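You operate a simulated robot arm through the tools that you are given. There is no shell and no other tool.

The job below is to be done with a simulated two-armed robot. You get a single attempt, and the scene is never put back.

JOB
Grind the beans in the iron mill coarse and put one scoop of the grounds into the coffee pot.
Fine: tin scoop back in its place, mill drawer shut, lid on the pot. Set down upright: tin scoop.

The check looks at the end state, three seconds after you hand in, the way a careful person would. Anything else that was tipped, shoved, dropped, spilled or broken makes it a failure. Lids that push on must go on centred and level and be pressed home; caps that screw on are set level and turned clockwise until they are tight.

ROBOT AND FRAMES
Two 6-joint arms with two-finger grippers on one trunk that stands fixed in place. Base frame: the origin is at the foot of the trunk, x ahead of it, y to its left, z up; the work surface is at about z = 887. Units: mm, rad, N and s.
The left shoulder is at [30, 178, 1188], the right one opposite. With the tool pointing down near the work surface each hand reaches from about 560 to 780 mm from the base axis, measured 20 degrees to its own side. Payload 2.54 kg a hand.
The TCP of each hand is the grasp point between the finger pads, 30 mm short of the fingertips. In the tool frame z runs along the fingers and y along their closing line. The gripper opens to 116 mm. The gripper's body begins 95 mm behind the TCP.
Orientation is that of the tool frame in the base frame, as a unit quaternion [x, y, z, w]. With the fingers straight down and closing along the base's y, the tool's x points along the base's -x, its y along +y and its z along -z.

CONTROLS
- The arms move only by the tool send_rows. It takes "left_increments", "right_increments" or both (then of equal length, played together; a hand with none holds still); each is a list of rows, each a list of 7 numbers: the shift along the tool's x, y, z in units of 250 mm (1.0 is 250 mm), then the turn, a rotation vector about the tool's x, y, z in units of 90 degrees (1.0 is 90 degrees), then the opening, from 0 (shut) to 1 (fully open). In form: [[x, y, z, ax, ay, az, grip], ...]. A call has 1 to 20 rows; each row is the pose to reach, as a shift and turn from the pose commanded when the call began, along the tool's axes at that moment. A call with a number of a shift or a turn outside -1 to 1 is refused whole. Each row takes 0.2 s and may step no farther than 50 mm and 0.15 rad from the row before; otherwise, or with a gripper value out of range, the whole call is refused. Where a pose cannot be reached the arm comes as near as it can. A force on the tool above 90 N (or 10 N above the force at the start of the call, whichever is more), or a blocked arm, ends the call early, and 0.2 s more pass. The fingers move at their own pace (about 153 mm/s each) and stop on an object; they squeeze with about 39 N. The grip force told is the motor's: it shows also when the fingers shut on nothing. Time passes only in rows, and 0.2 s behind the last, so rows that repeat a pose let the fingers close. The reply holds the time, the measured pose of the TCP, the force on the tool along the base axes, the opening and the grip force, in the units named above and with some noise, with the torque about the TCP (base axes, N m) and any sound that the robot's microphone picked up.
- Cameras (640 x 400 px; columns grow to the right, rows downward): "scene" is now at [56.6, 6.1, 1908.1]; the picture's right is [0.12, -0.99, 0.00], its down [-0.83, -0.10, -0.55] and it looks along [0.54, 0.07, -0.84] (base axes); focal length 337 px, centre (320, 200). "left" rides on the left gripper at [69, 15, -122] in its tool frame; the picture's right is [-0.21, 0.98, 0.00], its down [-0.83, -0.18, -0.53] and it looks along [-0.52, -0.11, 0.85] (tool axes); focal length 251 px, centre (320, 200). "right" rides on the right gripper at [69, -15, -122] in its tool frame; the picture's right is [0.21, 0.98, 0.00], its down [-0.83, 0.18, -0.53] and it looks along [-0.52, 0.11, 0.85] (tool axes); focal length 251 px, centre (320, 200). There is no depth. A picture from a camera that has moved, and an enlarged one, comes with that camera's place and axes in the base frame and with its lens. The place of the scene camera against the robot may be out by one fixed shift of up to 25 mm in any direction.
- get_image(camera): a new picture of that camera. It takes no simulated time.
- slide_trunk(by): slides the trunk up (or, below 0, down) by that many mm; the arms and the scene camera ride with it, the base frame stays. It gives what a move gives, with no picture.
- pan_tilt(pan, tilt): turns the head with the scene camera to pan (to the left, within 2.496 rad either way) and tilt (down, from -0.506 to 1.204), counted from straight ahead of the robot. It gives what a move gives.
- zoom(camera, box): a new picture of the part [left, top, right, bottom] of that camera's present view, enlarged. It takes no simulated time.
- job_done(): hands the job in; it is judged then, once.

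Nothing tells you positions but the pictures and the camera data. Unless the task says otherwise, let go and move clear before handing in.

The tools are called after "Request:" as a command line: name --argument value ..., lists and objects as JSON in quotes. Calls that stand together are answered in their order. send_rows: Moves the arms, as the interface text tells. Its arguments: {"type":"object","properties":{"left_increments":{"type":"array"},"right_increments":{"type":"array"}},"required":[]} The other tools are called the same way: slide_trunk (by) slides the trunk up or down; pan_tilt (pan, tilt) turns the head that bears the scene camera; get_image (camera) takes a picture; zoom (camera, box) takes an enlarged picture of a part of a camera's view; job_done () hands the job in.

At the start:

```text
clock: 0.0
left_position: [406.0, 338.2, 1338.2]
left_tcp_rot: [-0.001, 1.0, 0.0, -0.001]
left_ft_force: [-0.4, -0.4, 0.0]
left_wrist_torque: [0.02, 0.0, -0.01]
left_width: 115.9
left_gripper_force: 0.1
right_position: [614.1, -27.5, 1301.4]
right_tcp_rot: [0.001, 1.0, 0.0, 0.0]
right_ft_force: [0.0, 0.3, 0.3]
right_wrist_torque: [-0.01, -0.01, 0.02]
right_width: 116.0
right_gripper_force: 0.0
trunk travel left (down, up): [-400.0, 140.0]
head pan, tilt: [0.124, 0.993]
```

scene: 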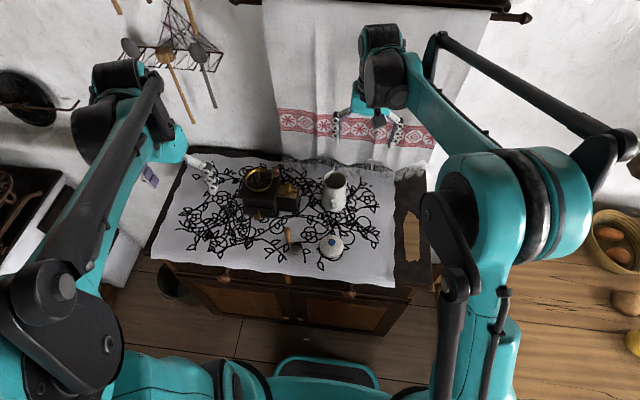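
right: 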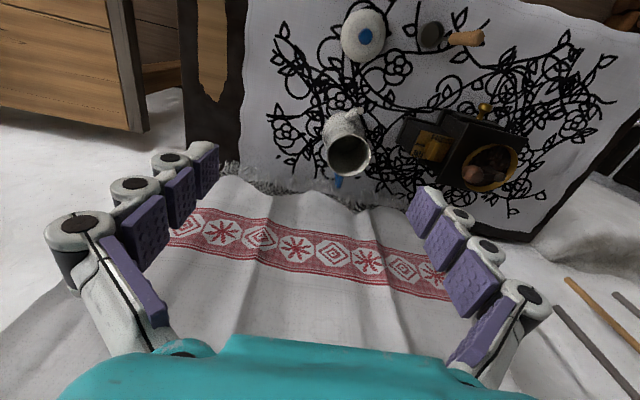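
left: 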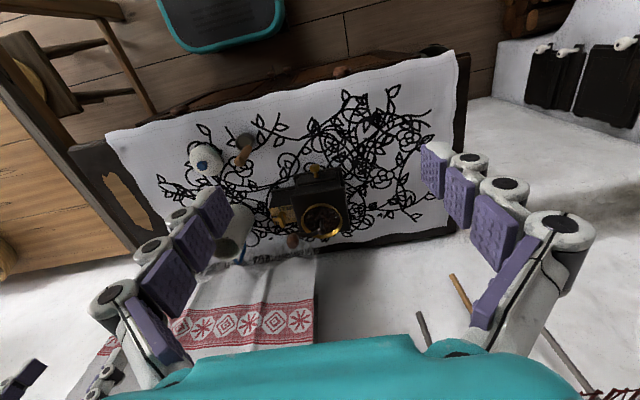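

The table holds the iron mill, the pot, its lid and the tin scoop. I'll zoom in on the scene to work out where each one is.

Request:
zoom --camera "scene" --box '[220, 150, 380, 250]'

Request:
zoom --camera "scene" --box '[230, 160, 310, 220]'

Request:
zoom --camera "right" --box '[300, 0, 620, 200]'

Request:
zoom --camera "left" --box '[160, 100, 400, 260]'

```text
4.00 times, centred on (300, 200) of scene
camera zoom: at [56.6, 6.1, 1908.1], right [0.12, -0.99, 0.0], down [-0.83, -0.1, -0.55], along [0.54, 0.07, -0.84], focal length 1348 px, centre (400, 200)
```

zoom: 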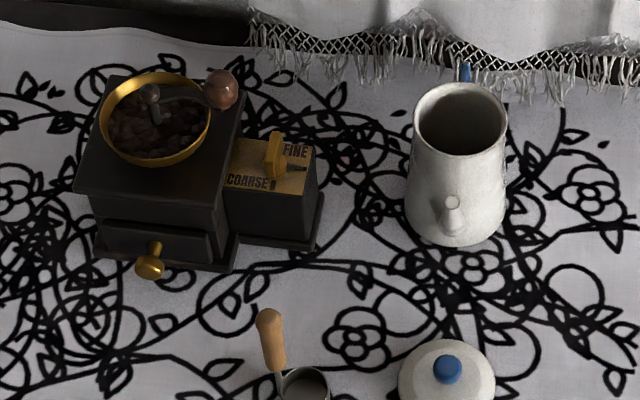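

```text
6.67 times, centred on (270, 190) of scene
camera zoom: at [56.6, 6.1, 1908.1], right [0.12, -0.99, 0.0], down [-0.83, -0.1, -0.55], along [0.54, 0.07, -0.84], focal length 2246 px, centre (653, 267)
```

zoom: 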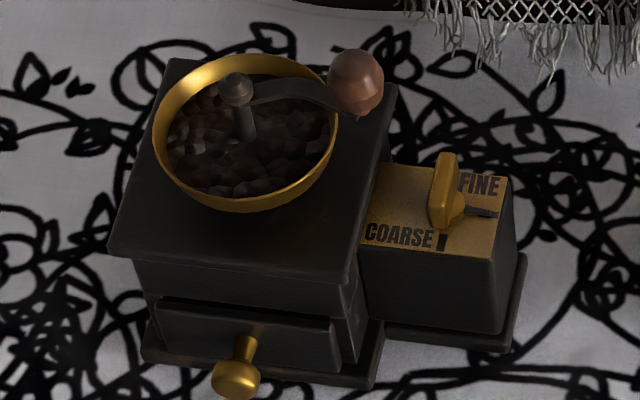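

```text
2.00 times, centred on (460, 100) of right
camera zoom: at [543.7, -43.1, 1423.0], right [-0.21, 0.98, 0.0], down [0.83, 0.18, 0.53], along [0.52, 0.11, -0.85], focal length 503 px, centre (40, 400)
```

zoom: 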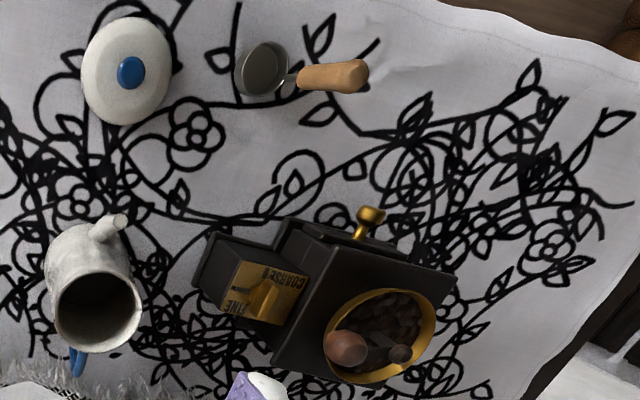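

```text
2.50 times, centred on (280, 180) of left
camera zoom: at [338.0, 352.8, 1461.1], right [0.21, 0.98, 0.0], down [0.83, -0.18, 0.53], along [0.52, -0.11, -0.85], focal length 629 px, centre (420, 250)
```

zoom: 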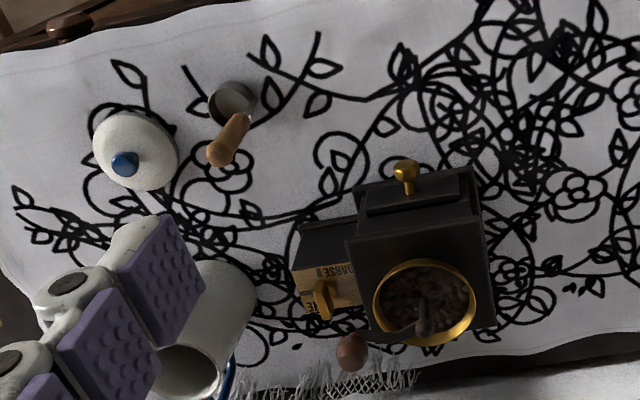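

The mill is around (665, 286), with its drawer knob near (580, 287, 920). The crank ball is near (664, 226, 1066) and the selector near (663, 191, 987). The scoop stands near (490, 143) with its handle upright, the lid is near (518, 30) and the pot near (706, 46). I'll zoom in further for details.

Request:
zoom --camera "left" --box '[260, 150, 360, 250]'

Request:
zoom --camera "right" --box '[390, 90, 550, 220]'

Request:
zoom --camera "right" --box '[330, 0, 510, 90]'

Request:
zoom --camera "scene" --box '[270, 160, 370, 260]'

```text
4.00 times, centred on (310, 200) of left
camera zoom: at [338.0, 352.8, 1461.1], right [0.21, 0.98, 0.0], down [0.83, -0.18, 0.53], along [0.52, -0.11, -0.85], focal length 1006 px, centre (360, 200)
```

zoom: 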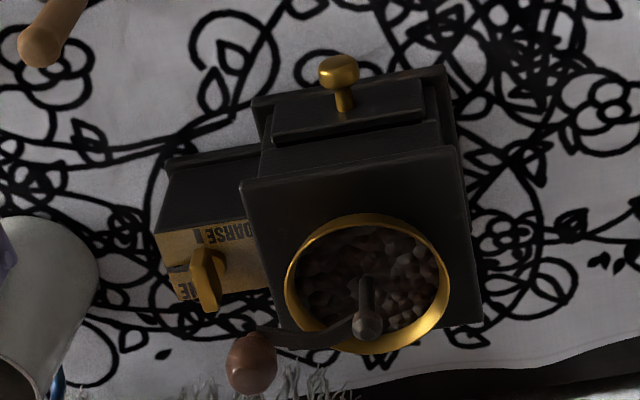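

```text
3.08 times, centred on (470, 155) of right
camera zoom: at [543.7, -43.1, 1423.0], right [-0.21, 0.98, 0.0], down [0.83, 0.18, 0.53], along [0.52, 0.11, -0.85], focal length 774 px, centre (-142, 338)
```

zoom: 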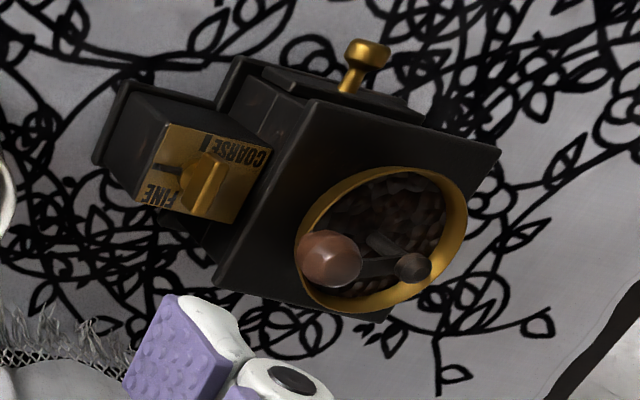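

```text
3.56 times, centred on (420, 45) of right
camera zoom: at [543.7, -43.1, 1423.0], right [-0.21, 0.98, 0.0], down [0.83, 0.18, 0.53], along [0.52, 0.11, -0.85], focal length 894 px, centre (-36, 751)
```

zoom: 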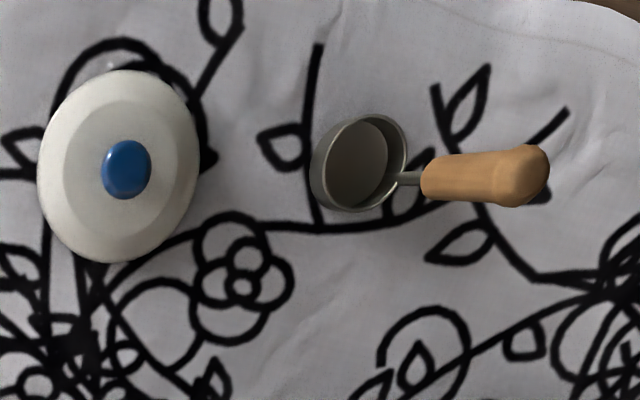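

```text
4.00 times, centred on (320, 210) of scene
camera zoom: at [56.6, 6.1, 1908.1], right [0.12, -0.99, 0.0], down [-0.83, -0.1, -0.55], along [0.54, 0.07, -0.84], focal length 1348 px, centre (320, 160)
```

zoom: 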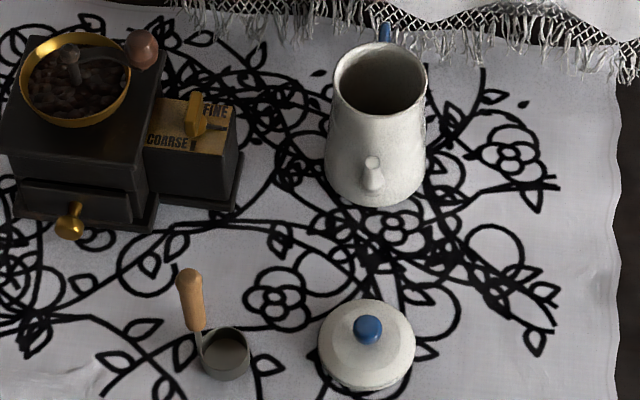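

The drawer knob faces the robot and the scoop's wooden handle stands vertical. I'll move the left hand to look closely at the selector and the crank.

Request:
send_rows --left_increments '[[-0.0855, -0.0645, 0.113, 0, 0, 0, 1], [-0.171, -0.129, 0.226, 0, 0, 0, 1], [-0.2565, -0.1935, 0.339, 0, 0, 0, 1], [-0.342, -0.258, 0.452, 0, 0, 0, 1], [-0.4275, -0.3225, 0.565, 0, 0, 0, 1], [-0.513, -0.387, 0.678, 0, 0, 0, 1], [-0.5985, -0.4515, 0.791, 0, 0, 0, 1], [-0.684, -0.516, 0.904, 0, 0, 0, 1], [-0.684, -0.516, 0.904, 0, 0, 0, 1]]'

Request:
get_image --camera "left"

Request:
get_image --camera "scene"

```text
clock: 2.0
left_position: [576.0, 211.6, 1112.6]
left_tcp_rot: [0.001, 1.0, 0.0, -0.001]
left_ft_force: [-0.5, -0.6, -0.4]
left_wrist_torque: [0.01, 0.01, -0.02]
left_width: 116.1
left_gripper_force: 0.1
right_position: [610.4, -28.3, 1300.6]
right_tcp_rot: [0.0, 1.0, 0.0, 0.0]
right_ft_force: [-0.2, -0.2, -0.5]
right_wrist_torque: [0.0, -0.02, -0.02]
right_width: 115.8
right_gripper_force: 0.1
trunk travel left (down, up): [-400.0, 140.0]
head pan, tilt: [0.124, 0.993]
```

```text
taken
camera left: at [506.1, 225.1, 1236.4], right [0.21, 0.98, 0.0], down [0.83, -0.18, 0.53], along [0.52, -0.11, -0.85], focal length 251 px, centre (320, 200)
```

left: 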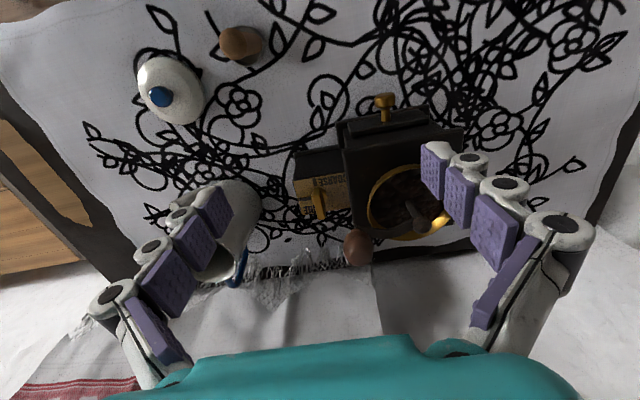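

```text
taken
camera scene: at [55.5, 6.2, 1908.1], right [0.12, -0.99, 0.0], down [-0.83, -0.1, -0.55], along [0.54, 0.07, -0.84], focal length 337 px, centre (320, 200)
```

scene: 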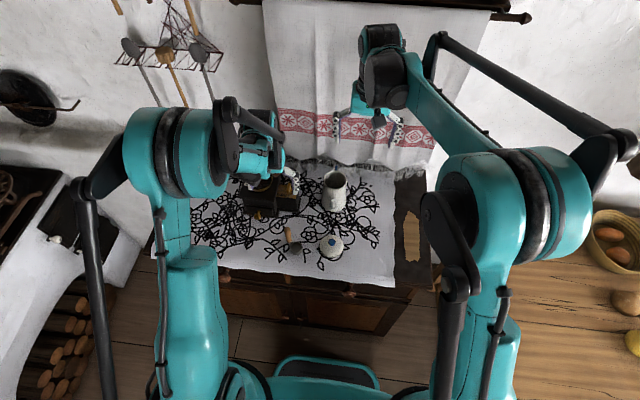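

Now I have a closer view of the mill. I'll zoom in on the selector plate and the crank.

Request:
zoom --camera "left" --box '[280, 130, 380, 240]'

Request:
zoom --camera "left" --box '[290, 90, 480, 270]'

Request:
zoom --camera "left" --box '[130, 20, 290, 140]'

```text
3.64 times, centred on (330, 185) of left
camera zoom: at [506.1, 225.1, 1236.4], right [0.21, 0.98, 0.0], down [0.83, -0.18, 0.53], along [0.52, -0.11, -0.85], focal length 914 px, centre (284, 254)
```

zoom: 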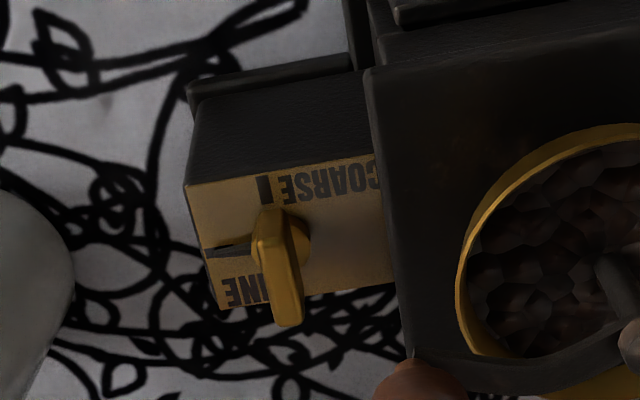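

```text
2.22 times, centred on (385, 180) of left
camera zoom: at [506.1, 225.1, 1236.4], right [0.21, 0.98, 0.0], down [0.83, -0.18, 0.53], along [0.52, -0.11, -0.85], focal length 559 px, centre (176, 244)
```

zoom: 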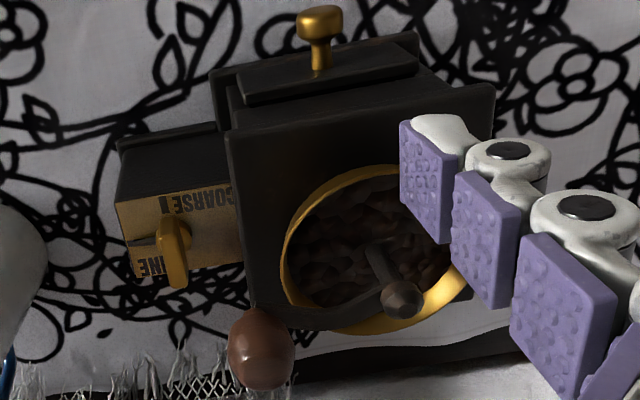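

```text
3.33 times, centred on (210, 80) of left
camera zoom: at [506.1, 225.1, 1236.4], right [0.21, 0.98, 0.0], down [0.83, -0.18, 0.53], along [0.52, -0.11, -0.85], focal length 838 px, centre (687, 600)
```

zoom: 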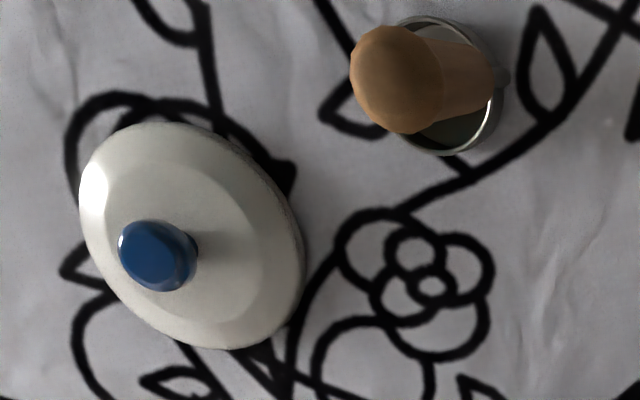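

Request:
zoom --camera "left" --box '[295, 165, 345, 225]'

Request:
zoom --camera "right" --box '[410, 110, 490, 170]'

Request:
zoom --camera "scene" --box '[270, 175, 310, 205]'

```text
6.67 times, centred on (320, 195) of left
camera zoom: at [506.1, 225.1, 1236.4], right [0.21, 0.98, 0.0], down [0.83, -0.18, 0.53], along [0.52, -0.11, -0.85], focal length 1676 px, centre (320, 233)
```

zoom: 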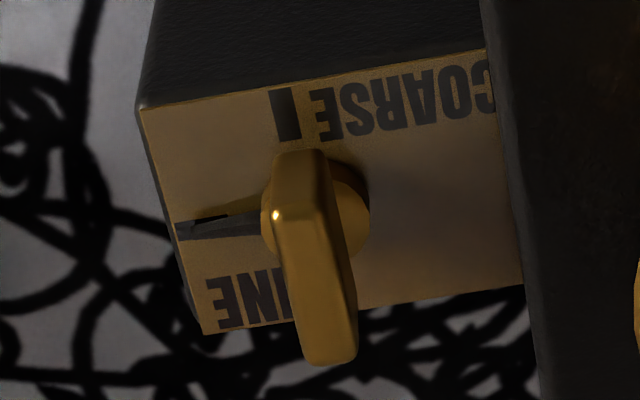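

```text
6.67 times, centred on (450, 140) of right
camera zoom: at [542.8, -43.0, 1423.4], right [-0.21, 0.98, 0.0], down [0.83, 0.18, 0.53], along [0.52, 0.11, -0.85], focal length 1676 px, centre (-547, 600)
```

zoom: 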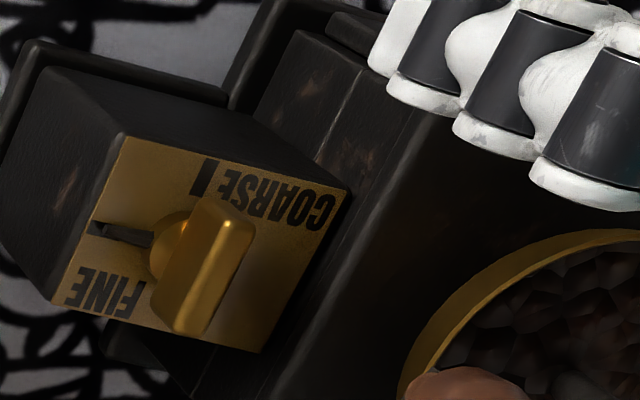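

```text
13.33 times, centred on (290, 190) of scene
camera zoom: at [55.5, 6.2, 1908.1], right [0.12, -0.99, 0.0], down [-0.83, -0.1, -0.55], along [0.54, 0.07, -0.84], focal length 4492 px, centre (720, 333)
```

zoom: 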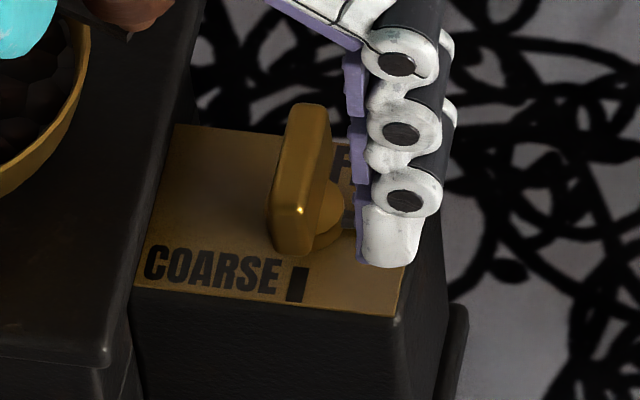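

The selector's needle points at FINE, which is the -y side. It has to turn a quarter clockwise seen from above to reach COARSE, the -x side. I'll hover the left hand over the selector bar at about (663, 191, 995) and narrow the fingers.

Request:
send_rows --left_increments '[[0, 0, -0.012, 0, 0, 0, 0.2], [-0.086, -0.022, -0.012, 0, 0, 0, 0.2], [-0.172, -0.044, -0.012, 0, 0, 0, 0.2], [-0.258, -0.066, -0.012, 0, 0, 0, 0.2], [-0.344, -0.088, -0.012, 0, 0, 0, 0.2], [-0.344, -0.088, -0.012, 0, 0, 0, 0.2]]'

Request:
get_image --camera "left"

Request:
zoom --camera "left" --box '[270, 70, 390, 190]'

Request:
zoom --camera "right" --box '[390, 90, 550, 220]'

```text
clock: 3.4
left_position: [666.2, 187.6, 1113.7]
left_tcp_rot: [0.0, 1.0, 0.0, -0.001]
left_ft_force: [-0.4, -0.1, -0.6]
left_wrist_torque: [0.0, -0.01, -0.01]
left_width: 23.2
left_gripper_force: 0.1
right_position: [611.9, -28.0, 1301.7]
right_tcp_rot: [0.0, 1.0, -0.001, 0.0]
right_ft_force: [-0.3, 0.4, -0.1]
right_wrist_torque: [0.0, 0.0, 0.02]
right_width: 116.1
right_gripper_force: 0.0
trunk travel left (down, up): [-400.0, 140.0]
head pan, tilt: [0.124, 0.993]
```

```text
taken
camera left: at [597.4, 202.0, 1237.2], right [0.21, 0.98, 0.0], down [0.83, -0.18, 0.53], along [0.52, -0.11, -0.85], focal length 251 px, centre (320, 200)
```

left: 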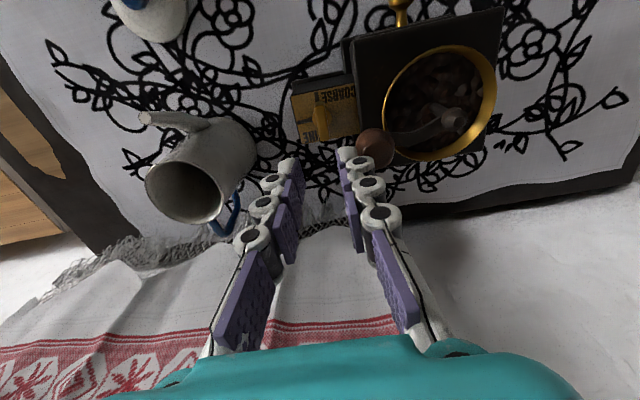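

```text
3.33 times, centred on (330, 130) of left
camera zoom: at [597.4, 202.0, 1237.2], right [0.21, 0.98, 0.0], down [0.83, -0.18, 0.53], along [0.52, -0.11, -0.85], focal length 838 px, centre (287, 433)
```

zoom: 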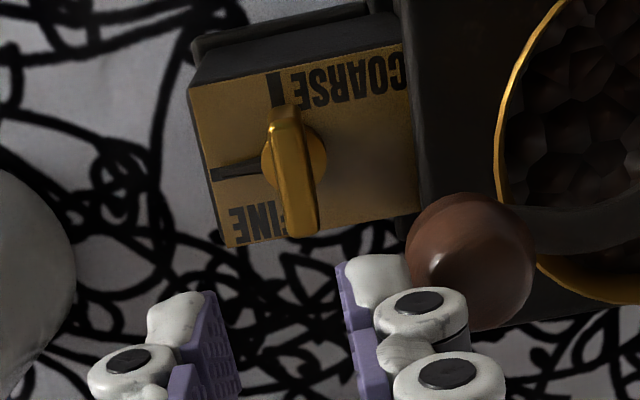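

```text
3.08 times, centred on (470, 155) of right
camera zoom: at [543.0, -43.0, 1423.3], right [-0.21, 0.98, 0.0], down [0.83, 0.18, 0.53], along [0.52, 0.11, -0.85], focal length 774 px, centre (-142, 338)
```

zoom: 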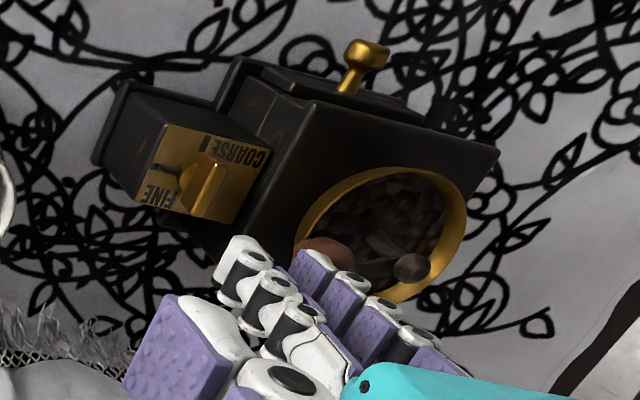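

The selector bar sits about 6 mm nearer than the hand and 4 mm to its left, with the crank ball close by on its +y side. Before I grip, I'll test up here whether the left wrist can roll a quarter turn.

Request:
send_rows --left_increments '[[0, 0, -0.08, 0, 0, 0, 0.2], [0, 0, -0.08, 0, 0, 0.09, 0.2], [0, 0, -0.08, 0, 0, 0.18, 0.2], [0, 0, -0.08, 0, 0, 0.27, 0.2], [0, 0, -0.08, 0, 0, 0.36, 0.2], [0, 0, -0.08, 0, 0, 0.45, 0.2], [0, 0, -0.08, 0, 0, 0.54, 0.2], [0, 0, -0.08, 0, 0, 0.63, 0.2], [0, 0, -0.08, 0, 0, 0.72, 0.2], [0, 0, -0.08, 0, 0, 0.81, 0.2], [0, 0, -0.08, 0, 0, 0.9, 0.2], [0, 0, -0.08, 0, 0, 0.99, 0.2], [0, 0, -0.08, 0, 0, 0.99, 0.2]]'

Request:
get_image --camera "scene"

Request:
get_image --camera "left"

```text
clock: 6.2
left_position: [665.2, 188.2, 1135.4]
left_tcp_rot: [0.702, 0.712, 0.0, 0.0]
left_ft_force: [0.3, -0.2, 0.4]
left_wrist_torque: [0.0, 0.02, 0.07]
left_width: 23.4
left_gripper_force: 0.0
right_position: [611.6, -27.9, 1301.2]
right_tcp_rot: [0.0, 1.0, 0.001, 0.0]
right_ft_force: [-0.8, 0.3, -0.5]
right_wrist_torque: [-0.01, 0.03, -0.02]
right_width: 115.7
right_gripper_force: 0.0
trunk travel left (down, up): [-400.0, 140.0]
head pan, tilt: [0.124, 0.993]
```

```text
taken
camera scene: at [56.8, 6.0, 1908.1], right [0.12, -0.99, 0.0], down [-0.83, -0.1, -0.55], along [0.54, 0.07, -0.84], focal length 337 px, centre (320, 200)
```

scene: 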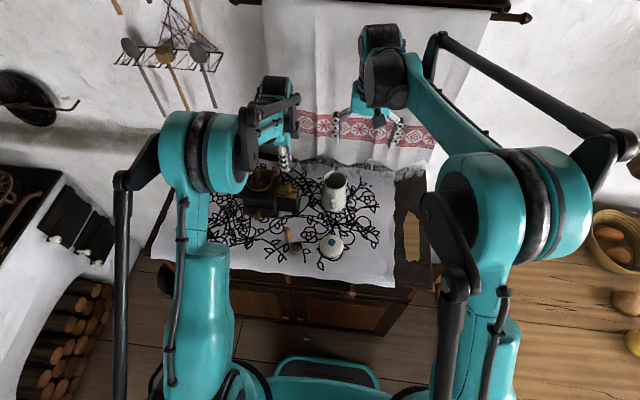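

```text
taken
camera left: at [679.1, 256.6, 1258.9], right [0.98, -0.2, 0.0], down [-0.17, -0.83, 0.53], along [-0.11, -0.52, -0.85], focal length 251 px, centre (320, 200)
```

left: 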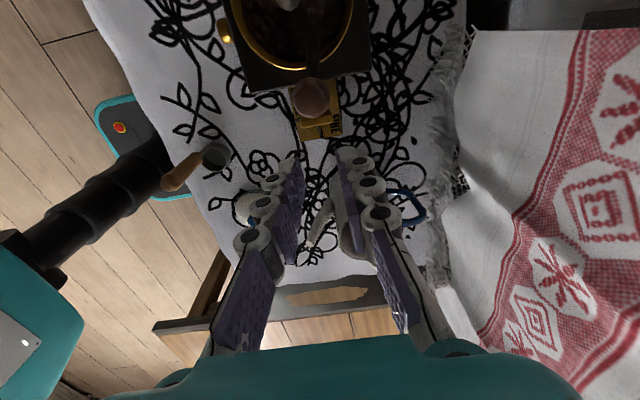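

The wrist rolls a quarter turn without trouble. I'll take another reading of the selector's position from this rolled view.

Request:
zoom --camera "left" --box '[280, 60, 360, 150]'

```text
4.44 times, centred on (320, 105) of left
camera zoom: at [679.1, 256.6, 1258.9], right [0.98, -0.2, 0.0], down [-0.17, -0.83, 0.53], along [-0.11, -0.52, -0.85], focal length 1118 px, centre (320, 622)
```

zoom: 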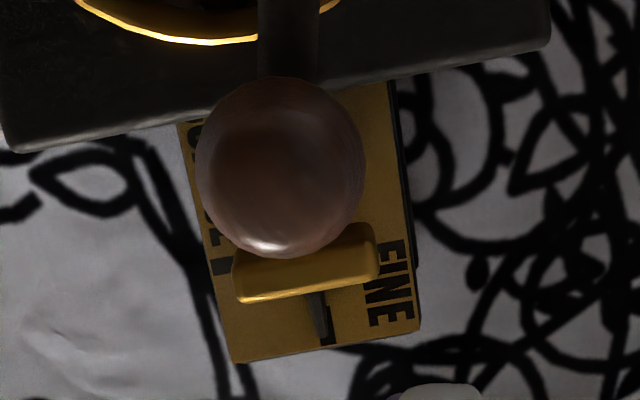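

The second view puts the bar about 3 mm nearer and 4 mm to the left of the hand. I'll unroll and then approach with the hand leaning about 8° toward -y, so the fingers stay clear of the crank ball.

Request:
send_rows --left_increments '[[0, 0, 0, 0, 0, -0.09, 0.22], [0, 0, 0, 0, 0, -0.18, 0.22], [0, 0, 0, 0, 0, -0.27, 0.22], [0, 0, 0, 0, 0, -0.36, 0.22], [0, 0, 0, 0, 0, -0.45, 0.22], [0, 0, 0, 0, 0, -0.54, 0.22], [0, 0, 0, 0, 0, -0.63, 0.22], [0, 0, 0, 0, 0, -0.72, 0.22], [0, 0, 0, 0, 0, -0.81, 0.22], [0, 0, 0, 0, 0, -0.9, 0.22], [0, 0, 0, 0, 0, -0.99, 0.22], [0, 0, 0, 0, 0, -0.99, 0.22]]'

Request:
send_rows --left_increments '[[0.003, -0.02, 0, -0.045, 0, 0, 0.22], [0.006, -0.04, 0, -0.0889, 0, 0, 0.22], [0.01, -0.056, 0.08, -0.0889, 0, 0, 0.22], [0.014, -0.056, 0.2, -0.0889, 0, 0, 0.22], [0.014, -0.056, 0.2, -0.0889, 0, 0, 0.22]]'

Request:
zoom --camera "left" --box '[250, 50, 410, 210]'

Request:
zoom --camera "right" --box '[370, 80, 550, 220]'

Request:
zoom --camera "scene" --box '[240, 140, 330, 220]'

```text
clock: 8.8
left_position: [663.1, 187.3, 1134.3]
left_tcp_rot: [0.0, 1.0, 0.0, 0.0]
left_ft_force: [-0.2, 0.3, -0.7]
left_wrist_torque: [0.05, -0.03, -0.01]
left_width: 25.4
left_gripper_force: 0.2
right_position: [611.7, -27.9, 1301.0]
right_tcp_rot: [-0.001, 1.0, -0.001, 0.0]
right_ft_force: [-0.1, -0.2, 0.2]
right_wrist_torque: [-0.02, -0.02, 0.0]
right_width: 116.1
right_gripper_force: 0.2
trunk travel left (down, up): [-400.0, 140.0]
head pan, tilt: [0.124, 0.993]
```

```text
clock: 10.0
left_position: [658.5, 171.1, 1083.6]
left_tcp_rot: [0.0, 0.998, 0.07, 0.001]
left_ft_force: [0.1, -0.4, -0.5]
left_wrist_torque: [0.0, 0.02, -0.03]
left_width: 25.4
left_gripper_force: 0.0
right_position: [611.4, -28.4, 1300.4]
right_tcp_rot: [0.0, 1.0, 0.0, 0.0]
right_ft_force: [0.2, 1.0, 0.4]
right_wrist_torque: [0.0, -0.03, -0.01]
right_width: 116.0
right_gripper_force: 0.0
trunk travel left (down, up): [-400.0, 140.0]
head pan, tilt: [0.124, 0.993]
```

```text
2.50 times, centred on (330, 130) of left
camera zoom: at [589.5, 169.4, 1209.2], right [0.21, 0.97, 0.14], down [0.83, -0.25, 0.5], along [0.52, 0.0, -0.85], focal length 629 px, centre (295, 375)
```

zoom: 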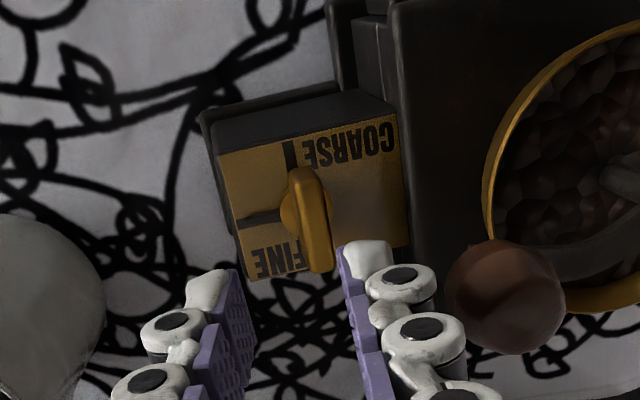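

```text
2.86 times, centred on (460, 150) of right
camera zoom: at [543.3, -43.1, 1423.2], right [-0.21, 0.98, 0.0], down [0.83, 0.18, 0.53], along [0.52, 0.11, -0.85], focal length 718 px, centre (-80, 343)
```

zoom: 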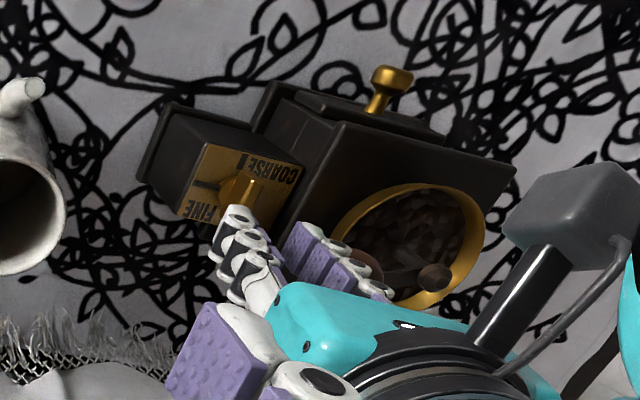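

```text
5.00 times, centred on (285, 180) of scene
camera zoom: at [56.1, 6.0, 1908.1], right [0.12, -0.99, 0.0], down [-0.83, -0.1, -0.55], along [0.54, 0.07, -0.84], focal length 1684 px, centre (495, 300)
```

zoom: 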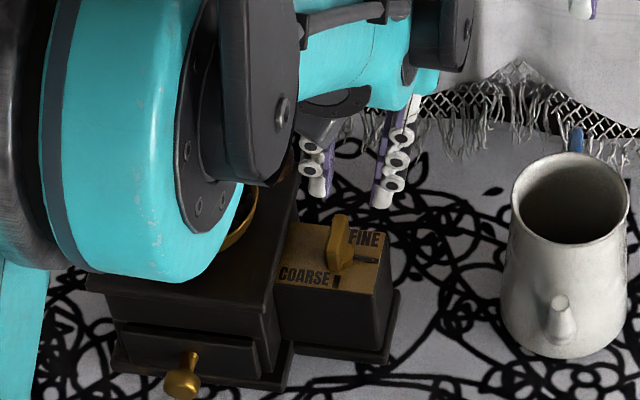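

The approach line passes about 4 mm short of the bar in y, so I'll correct that. Then I'll go down along the tool with the fingers narrowed to about 21 mm.

Request:
send_rows --left_increments '[[-0.004, 0.0166, 0, 0, 0, 0, 0.18], [-0.004, 0.0166, 0.08, 0, 0, 0, 0.18], [-0.004, 0.0166, 0.16, 0, 0, 0, 0.18], [-0.004, 0.0166, 0.22, 0, 0, 0, 0.18], [-0.004, 0.0166, 0.22, 0, 0, 0, 0.18]]'

Request:
zoom --camera "left" --box '[250, 80, 410, 240]'

Request:
zoom --camera "right" --box '[390, 90, 510, 190]'

Request:
zoom --camera "scene" --box '[260, 160, 320, 210]'

```text
clock: 11.2
left_position: [664.2, 183.5, 1032.4]
left_tcp_rot: [-0.001, 0.998, 0.069, 0.0]
left_ft_force: [-0.2, 0.2, 0.5]
left_wrist_torque: [-0.01, -0.01, -0.03]
left_width: 20.9
left_gripper_force: 0.0
right_position: [611.5, -28.9, 1300.9]
right_tcp_rot: [0.0, 1.0, 0.0, 0.0]
right_ft_force: [0.0, -0.8, -0.4]
right_wrist_torque: [-0.01, 0.03, -0.03]
right_width: 115.8
right_gripper_force: 0.1
trunk travel left (down, up): [-400.0, 140.0]
head pan, tilt: [0.124, 0.993]
```

```text
2.50 times, centred on (330, 160) of left
camera zoom: at [594.5, 180.8, 1156.3], right [0.21, 0.97, 0.14], down [0.83, -0.25, 0.5], along [0.52, 0.0, -0.85], focal length 629 px, centre (295, 300)
```

zoom: 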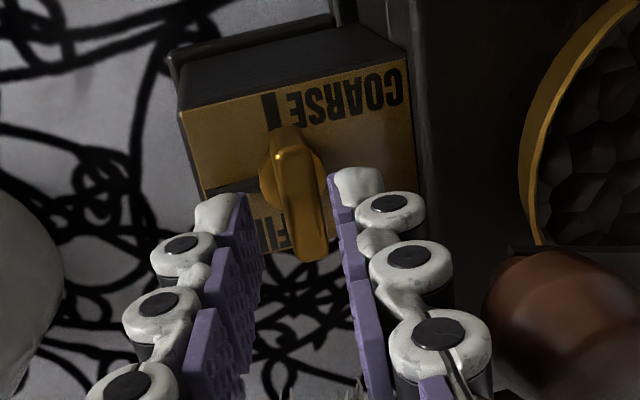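

```text
4.00 times, centred on (450, 140) of right
camera zoom: at [543.6, -43.2, 1423.1], right [-0.21, 0.98, 0.0], down [0.83, 0.18, 0.53], along [0.52, 0.11, -0.85], focal length 1006 px, centre (-200, 440)
```

zoom: 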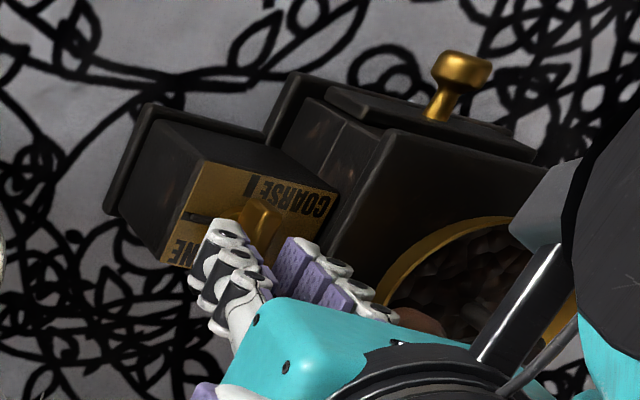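

```text
8.00 times, centred on (290, 185) of scene
camera zoom: at [56.5, 5.9, 1908.1], right [0.12, -0.99, 0.0], down [-0.83, -0.1, -0.55], along [0.54, 0.07, -0.84], focal length 2695 px, centre (560, 320)
```

zoom: 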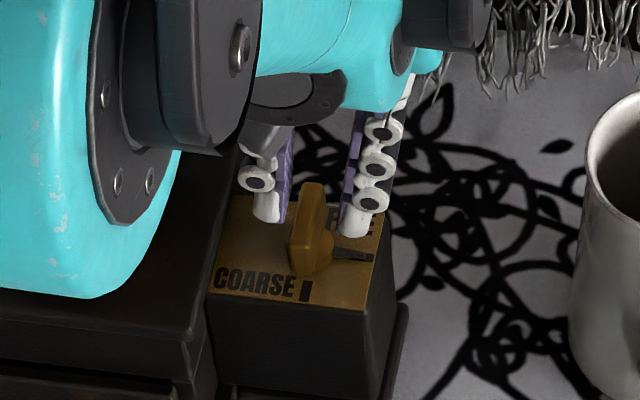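

The bar lies between the fingers. I'll lower the last 22 mm and close on it.

Request:
send_rows --left_increments '[[0, 0, 0.03, 0, 0, 0, 0.18], [0, 0, 0.06, 0, 0, 0, 0.18], [0, 0, 0.088, 0, 0, 0, 0.18], [0, 0, 0.088, 0, 0, 0, 0.18]]'

Request:
send_rows --left_increments '[[0, 0, 0, 0, 0, 0, 0.1], [0, 0, 0, 0, 0, 0, 0.0], [0, 0, 0, 0, 0, 0, 0.0], [0, 0, 0, 0, 0, 0, 0.0]]'

Request:
zoom --camera "left" --box '[250, 80, 410, 240]'

Request:
zoom --camera "scene" --box '[260, 160, 320, 210]'

```text
clock: 12.2
left_position: [662.0, 187.8, 1008.7]
left_tcp_rot: [0.0, 0.998, 0.069, 0.0]
left_ft_force: [-0.3, 0.2, -0.1]
left_wrist_torque: [0.0, 0.0, 0.0]
left_width: 20.8
left_gripper_force: 0.1
right_position: [611.6, -28.5, 1300.0]
right_tcp_rot: [0.0, 1.0, 0.0, 0.0]
right_ft_force: [-0.1, -0.4, 0.5]
right_wrist_torque: [0.03, 0.0, -0.01]
right_width: 116.2
right_gripper_force: 0.0
trunk travel left (down, up): [-400.0, 140.0]
head pan, tilt: [0.124, 0.993]
```

```text
clock: 13.2
left_position: [661.4, 187.4, 1009.0]
left_tcp_rot: [0.0, 0.998, 0.07, 0.0]
left_ft_force: [-1.2, 0.8, 0.5]
left_wrist_torque: [-0.7, 0.19, -0.65]
left_width: 11.6
left_gripper_force: 38.7
right_position: [611.7, -27.5, 1301.4]
right_tcp_rot: [0.0, 1.0, 0.0, 0.0]
right_ft_force: [0.0, -0.2, 0.0]
right_wrist_torque: [0.0, -0.02, 0.02]
right_width: 115.8
right_gripper_force: 0.1
trunk travel left (down, up): [-400.0, 140.0]
head pan, tilt: [0.124, 0.993]
```

```text
2.50 times, centred on (330, 160) of left
camera zoom: at [593.3, 185.5, 1133.1], right [0.21, 0.97, 0.14], down [0.83, -0.25, 0.5], along [0.52, 0.0, -0.85], focal length 629 px, centre (295, 300)
```

zoom: 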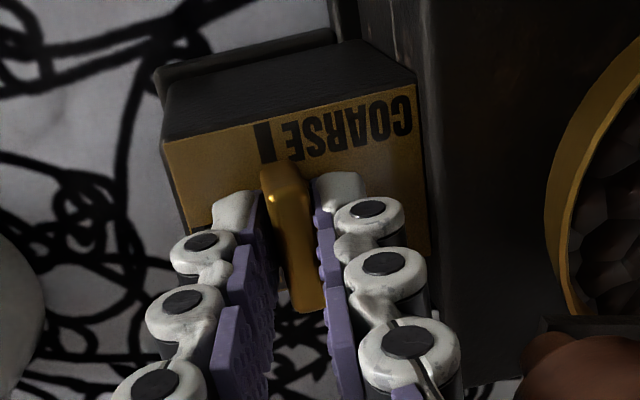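

```text
8.00 times, centred on (290, 185) of scene
camera zoom: at [56.8, 6.5, 1908.0], right [0.12, -0.99, 0.0], down [-0.83, -0.1, -0.55], along [0.54, 0.07, -0.84], focal length 2695 px, centre (560, 320)
```

zoom: 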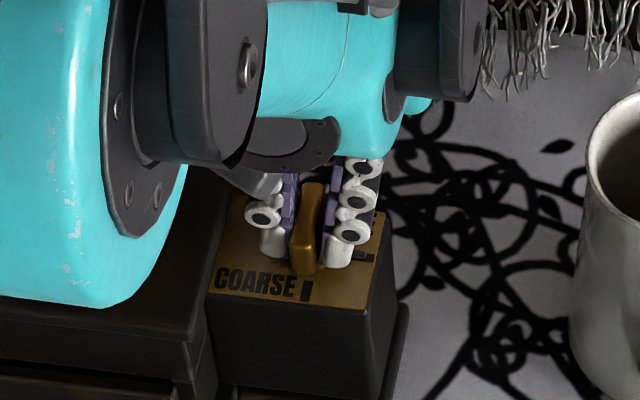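

I have the bar gripped at 11.6 mm wide. I'll roll the wrist partway clockwise (seen from above) and check that the needle follows.

Request:
send_rows --left_increments '[[0, 0, 0, 0, 0, 0.08, 0.0], [0, 0, 0, 0, 0, 0.16, 0.0], [0, 0, 0, 0, 0, 0.24, 0.0], [0, 0, 0, 0, 0, 0.32, 0.0], [0, 0, 0, 0, 0, 0.4, 0.0]]'

Request:
zoom --camera "left" --box '[250, 80, 410, 240]'

Request:
zoom --camera "scene" --box '[260, 160, 320, 210]'

```text
clock: 14.4
left_position: [661.4, 187.7, 1008.7]
left_tcp_rot: [0.308, 0.949, 0.066, -0.021]
left_ft_force: [2.1, 1.0, 0.7]
left_wrist_torque: [-1.17, -0.5, -0.01]
left_width: 10.9
left_gripper_force: 38.3
right_position: [612.6, -27.6, 1299.5]
right_tcp_rot: [0.0, 1.0, -0.001, -0.001]
right_ft_force: [0.0, 0.5, 0.3]
right_wrist_torque: [0.0, -0.01, -0.01]
right_width: 116.0
right_gripper_force: 0.1
trunk travel left (down, up): [-400.0, 140.0]
head pan, tilt: [0.124, 0.993]
```

```text
2.50 times, centred on (330, 160) of left
camera zoom: at [615.3, 222.6, 1138.8], right [0.75, 0.66, 0.09], down [0.56, -0.7, 0.44], along [0.35, -0.28, -0.89], focal length 629 px, centre (295, 300)
```

zoom: 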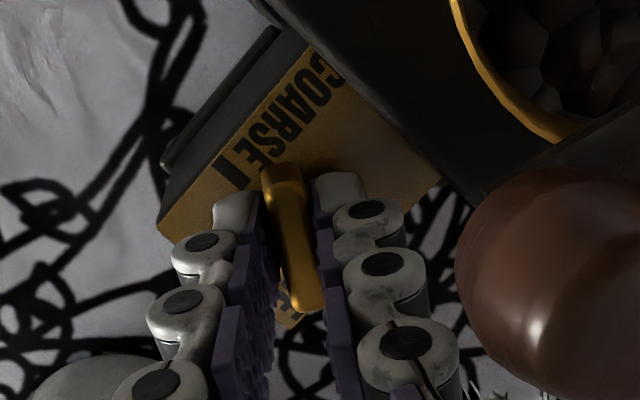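

```text
8.00 times, centred on (290, 185) of scene
camera zoom: at [57.1, 6.4, 1908.0], right [0.12, -0.99, 0.0], down [-0.83, -0.1, -0.55], along [0.54, 0.07, -0.84], focal length 2695 px, centre (560, 320)
```

zoom: 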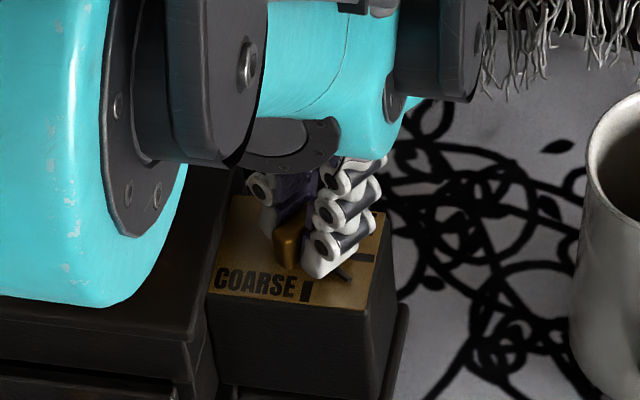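

The needle is turning with the bar. I'll continue to the full quarter turn.

Request:
send_rows --left_increments '[[0, 0, 0, 0, 0, 0.08, 0.0], [0, 0, 0, 0, 0, 0.16, 0.0], [0, 0, 0, 0, 0, 0.24, 0.0], [0, 0, 0, 0, 0, 0.32, 0.0], [0, 0, 0, 0, 0, 0.4, 0.0], [0, 0, 0, 0, 0, 0.48, 0.0], [0, 0, 0, 0, 0, 0.55, 0.0], [0, 0, 0, 0, 0, 0.6, 0.0], [0, 0, 0, 0, 0, 0.6, 0.0]]'

Request:
zoom --camera "left" --box '[250, 80, 410, 240]'

Request:
zoom --camera "scene" --box '[260, 160, 320, 210]'

Request:
zoom --camera "right" --box '[390, 90, 510, 190]'

```text
clock: 16.4
left_position: [662.4, 188.1, 1007.6]
left_tcp_rot: [0.706, 0.705, 0.05, -0.049]
left_ft_force: [15.3, 2.0, 19.0]
left_wrist_torque: [-0.11, -0.42, -0.07]
left_width: 9.2
left_gripper_force: 37.1
right_position: [611.8, -28.5, 1300.6]
right_tcp_rot: [-0.001, 1.0, 0.0, 0.0]
right_ft_force: [0.3, 0.6, -0.5]
right_wrist_torque: [0.0, 0.01, -0.02]
right_width: 116.0
right_gripper_force: 0.0
trunk travel left (down, up): [-400.0, 140.0]
head pan, tilt: [0.124, 0.993]
```

```text
2.50 times, centred on (330, 160) of left
camera zoom: at [676.9, 238.6, 1140.6], right [0.98, -0.21, -0.03], down [-0.18, -0.89, 0.41], along [-0.11, -0.4, -0.91], focal length 629 px, centre (295, 300)
```

zoom: 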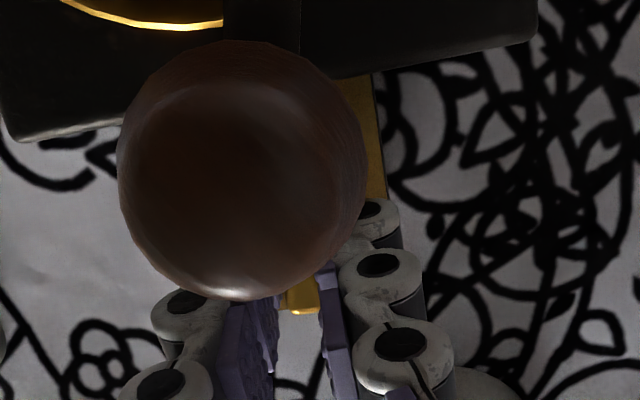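

```text
8.00 times, centred on (290, 185) of scene
camera zoom: at [57.0, 5.6, 1908.1], right [0.12, -0.99, 0.0], down [-0.83, -0.1, -0.55], along [0.54, 0.07, -0.84], focal length 2695 px, centre (560, 320)
```

zoom: 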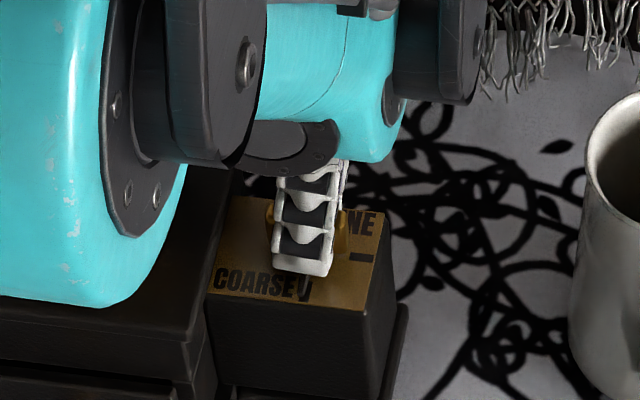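

```text
4.00 times, centred on (450, 140) of right
camera zoom: at [544.0, -43.4, 1423.0], right [-0.21, 0.98, 0.0], down [0.83, 0.18, 0.53], along [0.52, 0.11, -0.85], focal length 1006 px, centre (-200, 440)
```

zoom: 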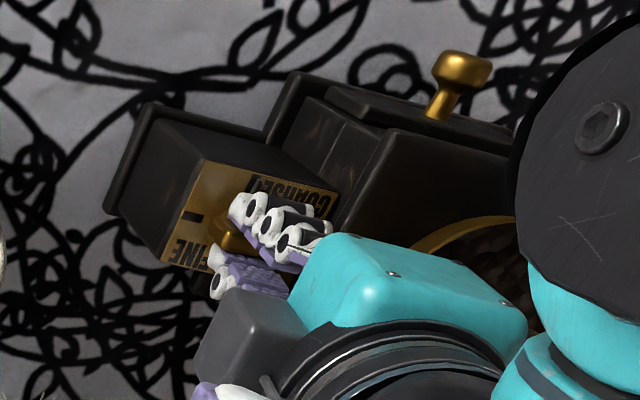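

The needle looks to be on the COARSE mark. I'll release, withdraw along the tool axis and check.

Request:
send_rows --left_increments '[[0, 0, 0, 0, 0, 0, 0.12], [0, 0, 0, 0, 0, 0, 0.2], [0, 0, 0, 0, 0, 0, 0.2], [0, 0, -0.1, 0, 0, 0, 0.2], [0, 0, -0.25, 0, 0, 0, 0.2], [0, 0, -0.4, 0, 0, 0, 0.2], [0, 0, -0.55, 0, 0, 0, 0.2], [0, 0, -0.55, 0, 0, 0, 0.2]]'

Request:
zoom --camera "scene" --box '[260, 160, 320, 210]'

Request:
zoom --camera "right" --box '[390, 90, 510, 190]'

Request:
get_image --camera "left"

```text
clock: 18.2
left_position: [664.3, 164.1, 1145.3]
left_tcp_rot: [0.706, 0.705, 0.049, -0.05]
left_ft_force: [0.3, 0.2, 0.3]
left_wrist_torque: [-0.02, 0.02, -0.01]
left_width: 23.1
left_gripper_force: 0.1
right_position: [612.7, -28.0, 1300.8]
right_tcp_rot: [0.0, 1.0, 0.001, 0.001]
right_ft_force: [0.3, -0.1, 0.6]
right_wrist_torque: [0.01, 0.0, -0.01]
right_width: 115.9
right_gripper_force: 0.1
trunk travel left (down, up): [-400.0, 140.0]
head pan, tilt: [0.124, 0.993]
```

```text
8.00 times, centred on (290, 185) of scene
camera zoom: at [57.6, 6.5, 1908.0], right [0.12, -0.99, 0.0], down [-0.83, -0.1, -0.55], along [0.54, 0.07, -0.84], focal length 2695 px, centre (560, 320)
```

zoom: 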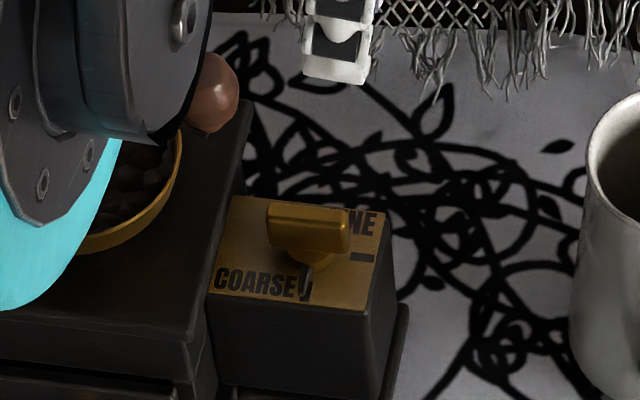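

```text
4.00 times, centred on (450, 140) of right
camera zoom: at [544.4, -42.7, 1422.7], right [-0.21, 0.98, 0.0], down [0.83, 0.18, 0.53], along [0.52, 0.11, -0.85], focal length 1006 px, centre (-200, 440)
```

zoom: 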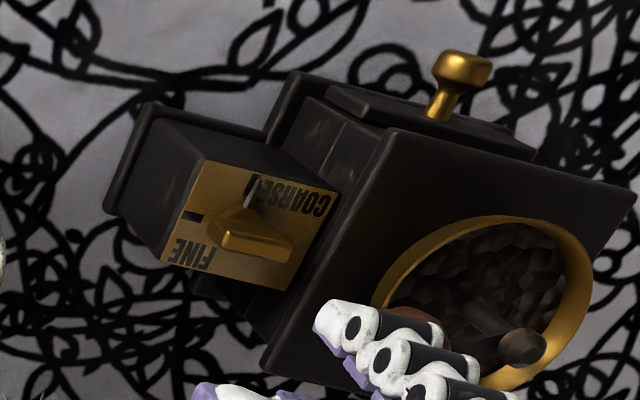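

```text
taken
camera left: at [679.5, 214.6, 1278.0], right [0.98, -0.21, -0.03], down [-0.18, -0.89, 0.41], along [-0.12, -0.4, -0.91], focal length 251 px, centre (320, 200)
```

left: 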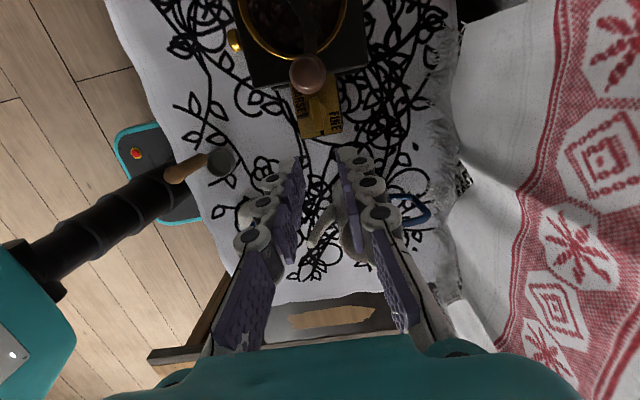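

Request:
zoom --camera "scene" --box '[278, 180, 308, 202]'

Request:
zoom --camera "right" --box '[425, 120, 485, 165]'

```text
16.00 times, centred on (293, 191) of scene
camera zoom: at [57.6, 6.5, 1908.0], right [0.12, -0.99, 0.0], down [-0.83, -0.1, -0.55], along [0.54, 0.07, -0.84], focal length 5390 px, centre (752, 344)
```

zoom: 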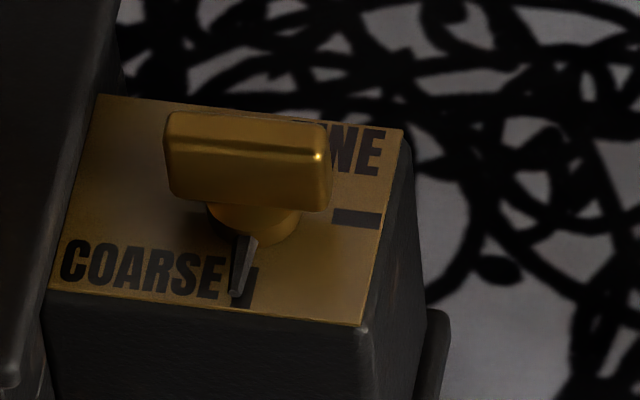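

```text
8.89 times, centred on (455, 142) of right
camera zoom: at [544.4, -42.7, 1422.7], right [-0.21, 0.98, 0.0], down [0.83, 0.18, 0.53], along [0.52, 0.11, -0.85], focal length 2235 px, centre (-880, 711)
```

zoom: 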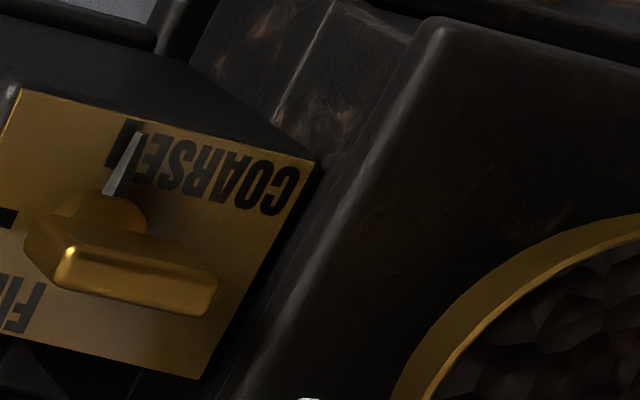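

The needle sits on the COARSE mark. Next I'll unroll the hand and look at the crank from a lower angle, so I know where its arm is before I grip the ball.

Request:
send_rows --left_increments '[[0, -0.03, -0.02, 0, 0, -0.09, 0.2], [0, -0.06, -0.04, 0, 0, -0.18, 0.2], [0, -0.1, -0.04, 0, 0, -0.27, 0.2], [0, -0.14, -0.04, 0, 0, -0.36, 0.2], [0, -0.18, -0.04, 0, 0, -0.45, 0.2], [0, -0.22, -0.04, 0, 0, -0.54, 0.2], [0, -0.26, -0.04, 0, 0, -0.63, 0.2], [0, -0.3, -0.04, 0, 0, -0.72, 0.2], [0, -0.34, -0.04, 0, 0, -0.81, 0.2], [0, -0.38, -0.04, 0, 0, -0.9, 0.3], [0, -0.4, -0.04, 0, 0, -0.99, 0.5], [0, -0.4, -0.04, 0, 0, -1.0, 0.5]]'

Request:
send_rows --left_increments '[[0, 0.08, 0.03, 0.045, 0, 0, 1.0], [0, 0.16, 0.06, 0.0889, 0, 0, 1.0], [0, 0.24, 0.1, 0.0889, 0, 0, 1.0], [0, 0.32, 0.15, 0.0889, 0, 0, 1.0], [0, 0.4, 0.2, 0.0889, 0, 0, 1.0], [0, 0.4, 0.2, 0.0889, 0, 0, 1.0]]'

```text
clock: 20.8
left_position: [560.7, 167.3, 1154.2]
left_tcp_rot: [0.0, 0.998, 0.07, 0.0]
left_ft_force: [0.3, -0.4, 0.0]
left_wrist_torque: [0.0, -0.01, 0.0]
left_width: 58.2
left_gripper_force: 0.0
right_position: [612.3, -28.6, 1300.7]
right_tcp_rot: [0.0, 1.0, 0.0, 0.0]
right_ft_force: [-1.0, -0.6, 1.1]
right_wrist_torque: [0.03, 0.01, 0.0]
right_width: 115.9
right_gripper_force: 0.2
trunk travel left (down, up): [-400.0, 140.0]
head pan, tilt: [0.124, 0.993]
```

```text
clock: 22.2
left_position: [561.7, 274.5, 1118.8]
left_tcp_rot: [0.0, 1.0, 0.0, -0.001]
left_ft_force: [0.0, 0.5, 0.0]
left_wrist_torque: [0.05, 0.03, 0.01]
left_width: 116.0
left_gripper_force: 0.0
right_position: [612.8, -29.6, 1300.8]
right_tcp_rot: [0.0, 1.0, 0.0, 0.0]
right_ft_force: [-0.2, -1.0, -0.4]
right_wrist_torque: [0.03, 0.0, -0.01]
right_width: 115.7
right_gripper_force: 0.1
trunk travel left (down, up): [-400.0, 140.0]
head pan, tilt: [0.124, 0.993]
```

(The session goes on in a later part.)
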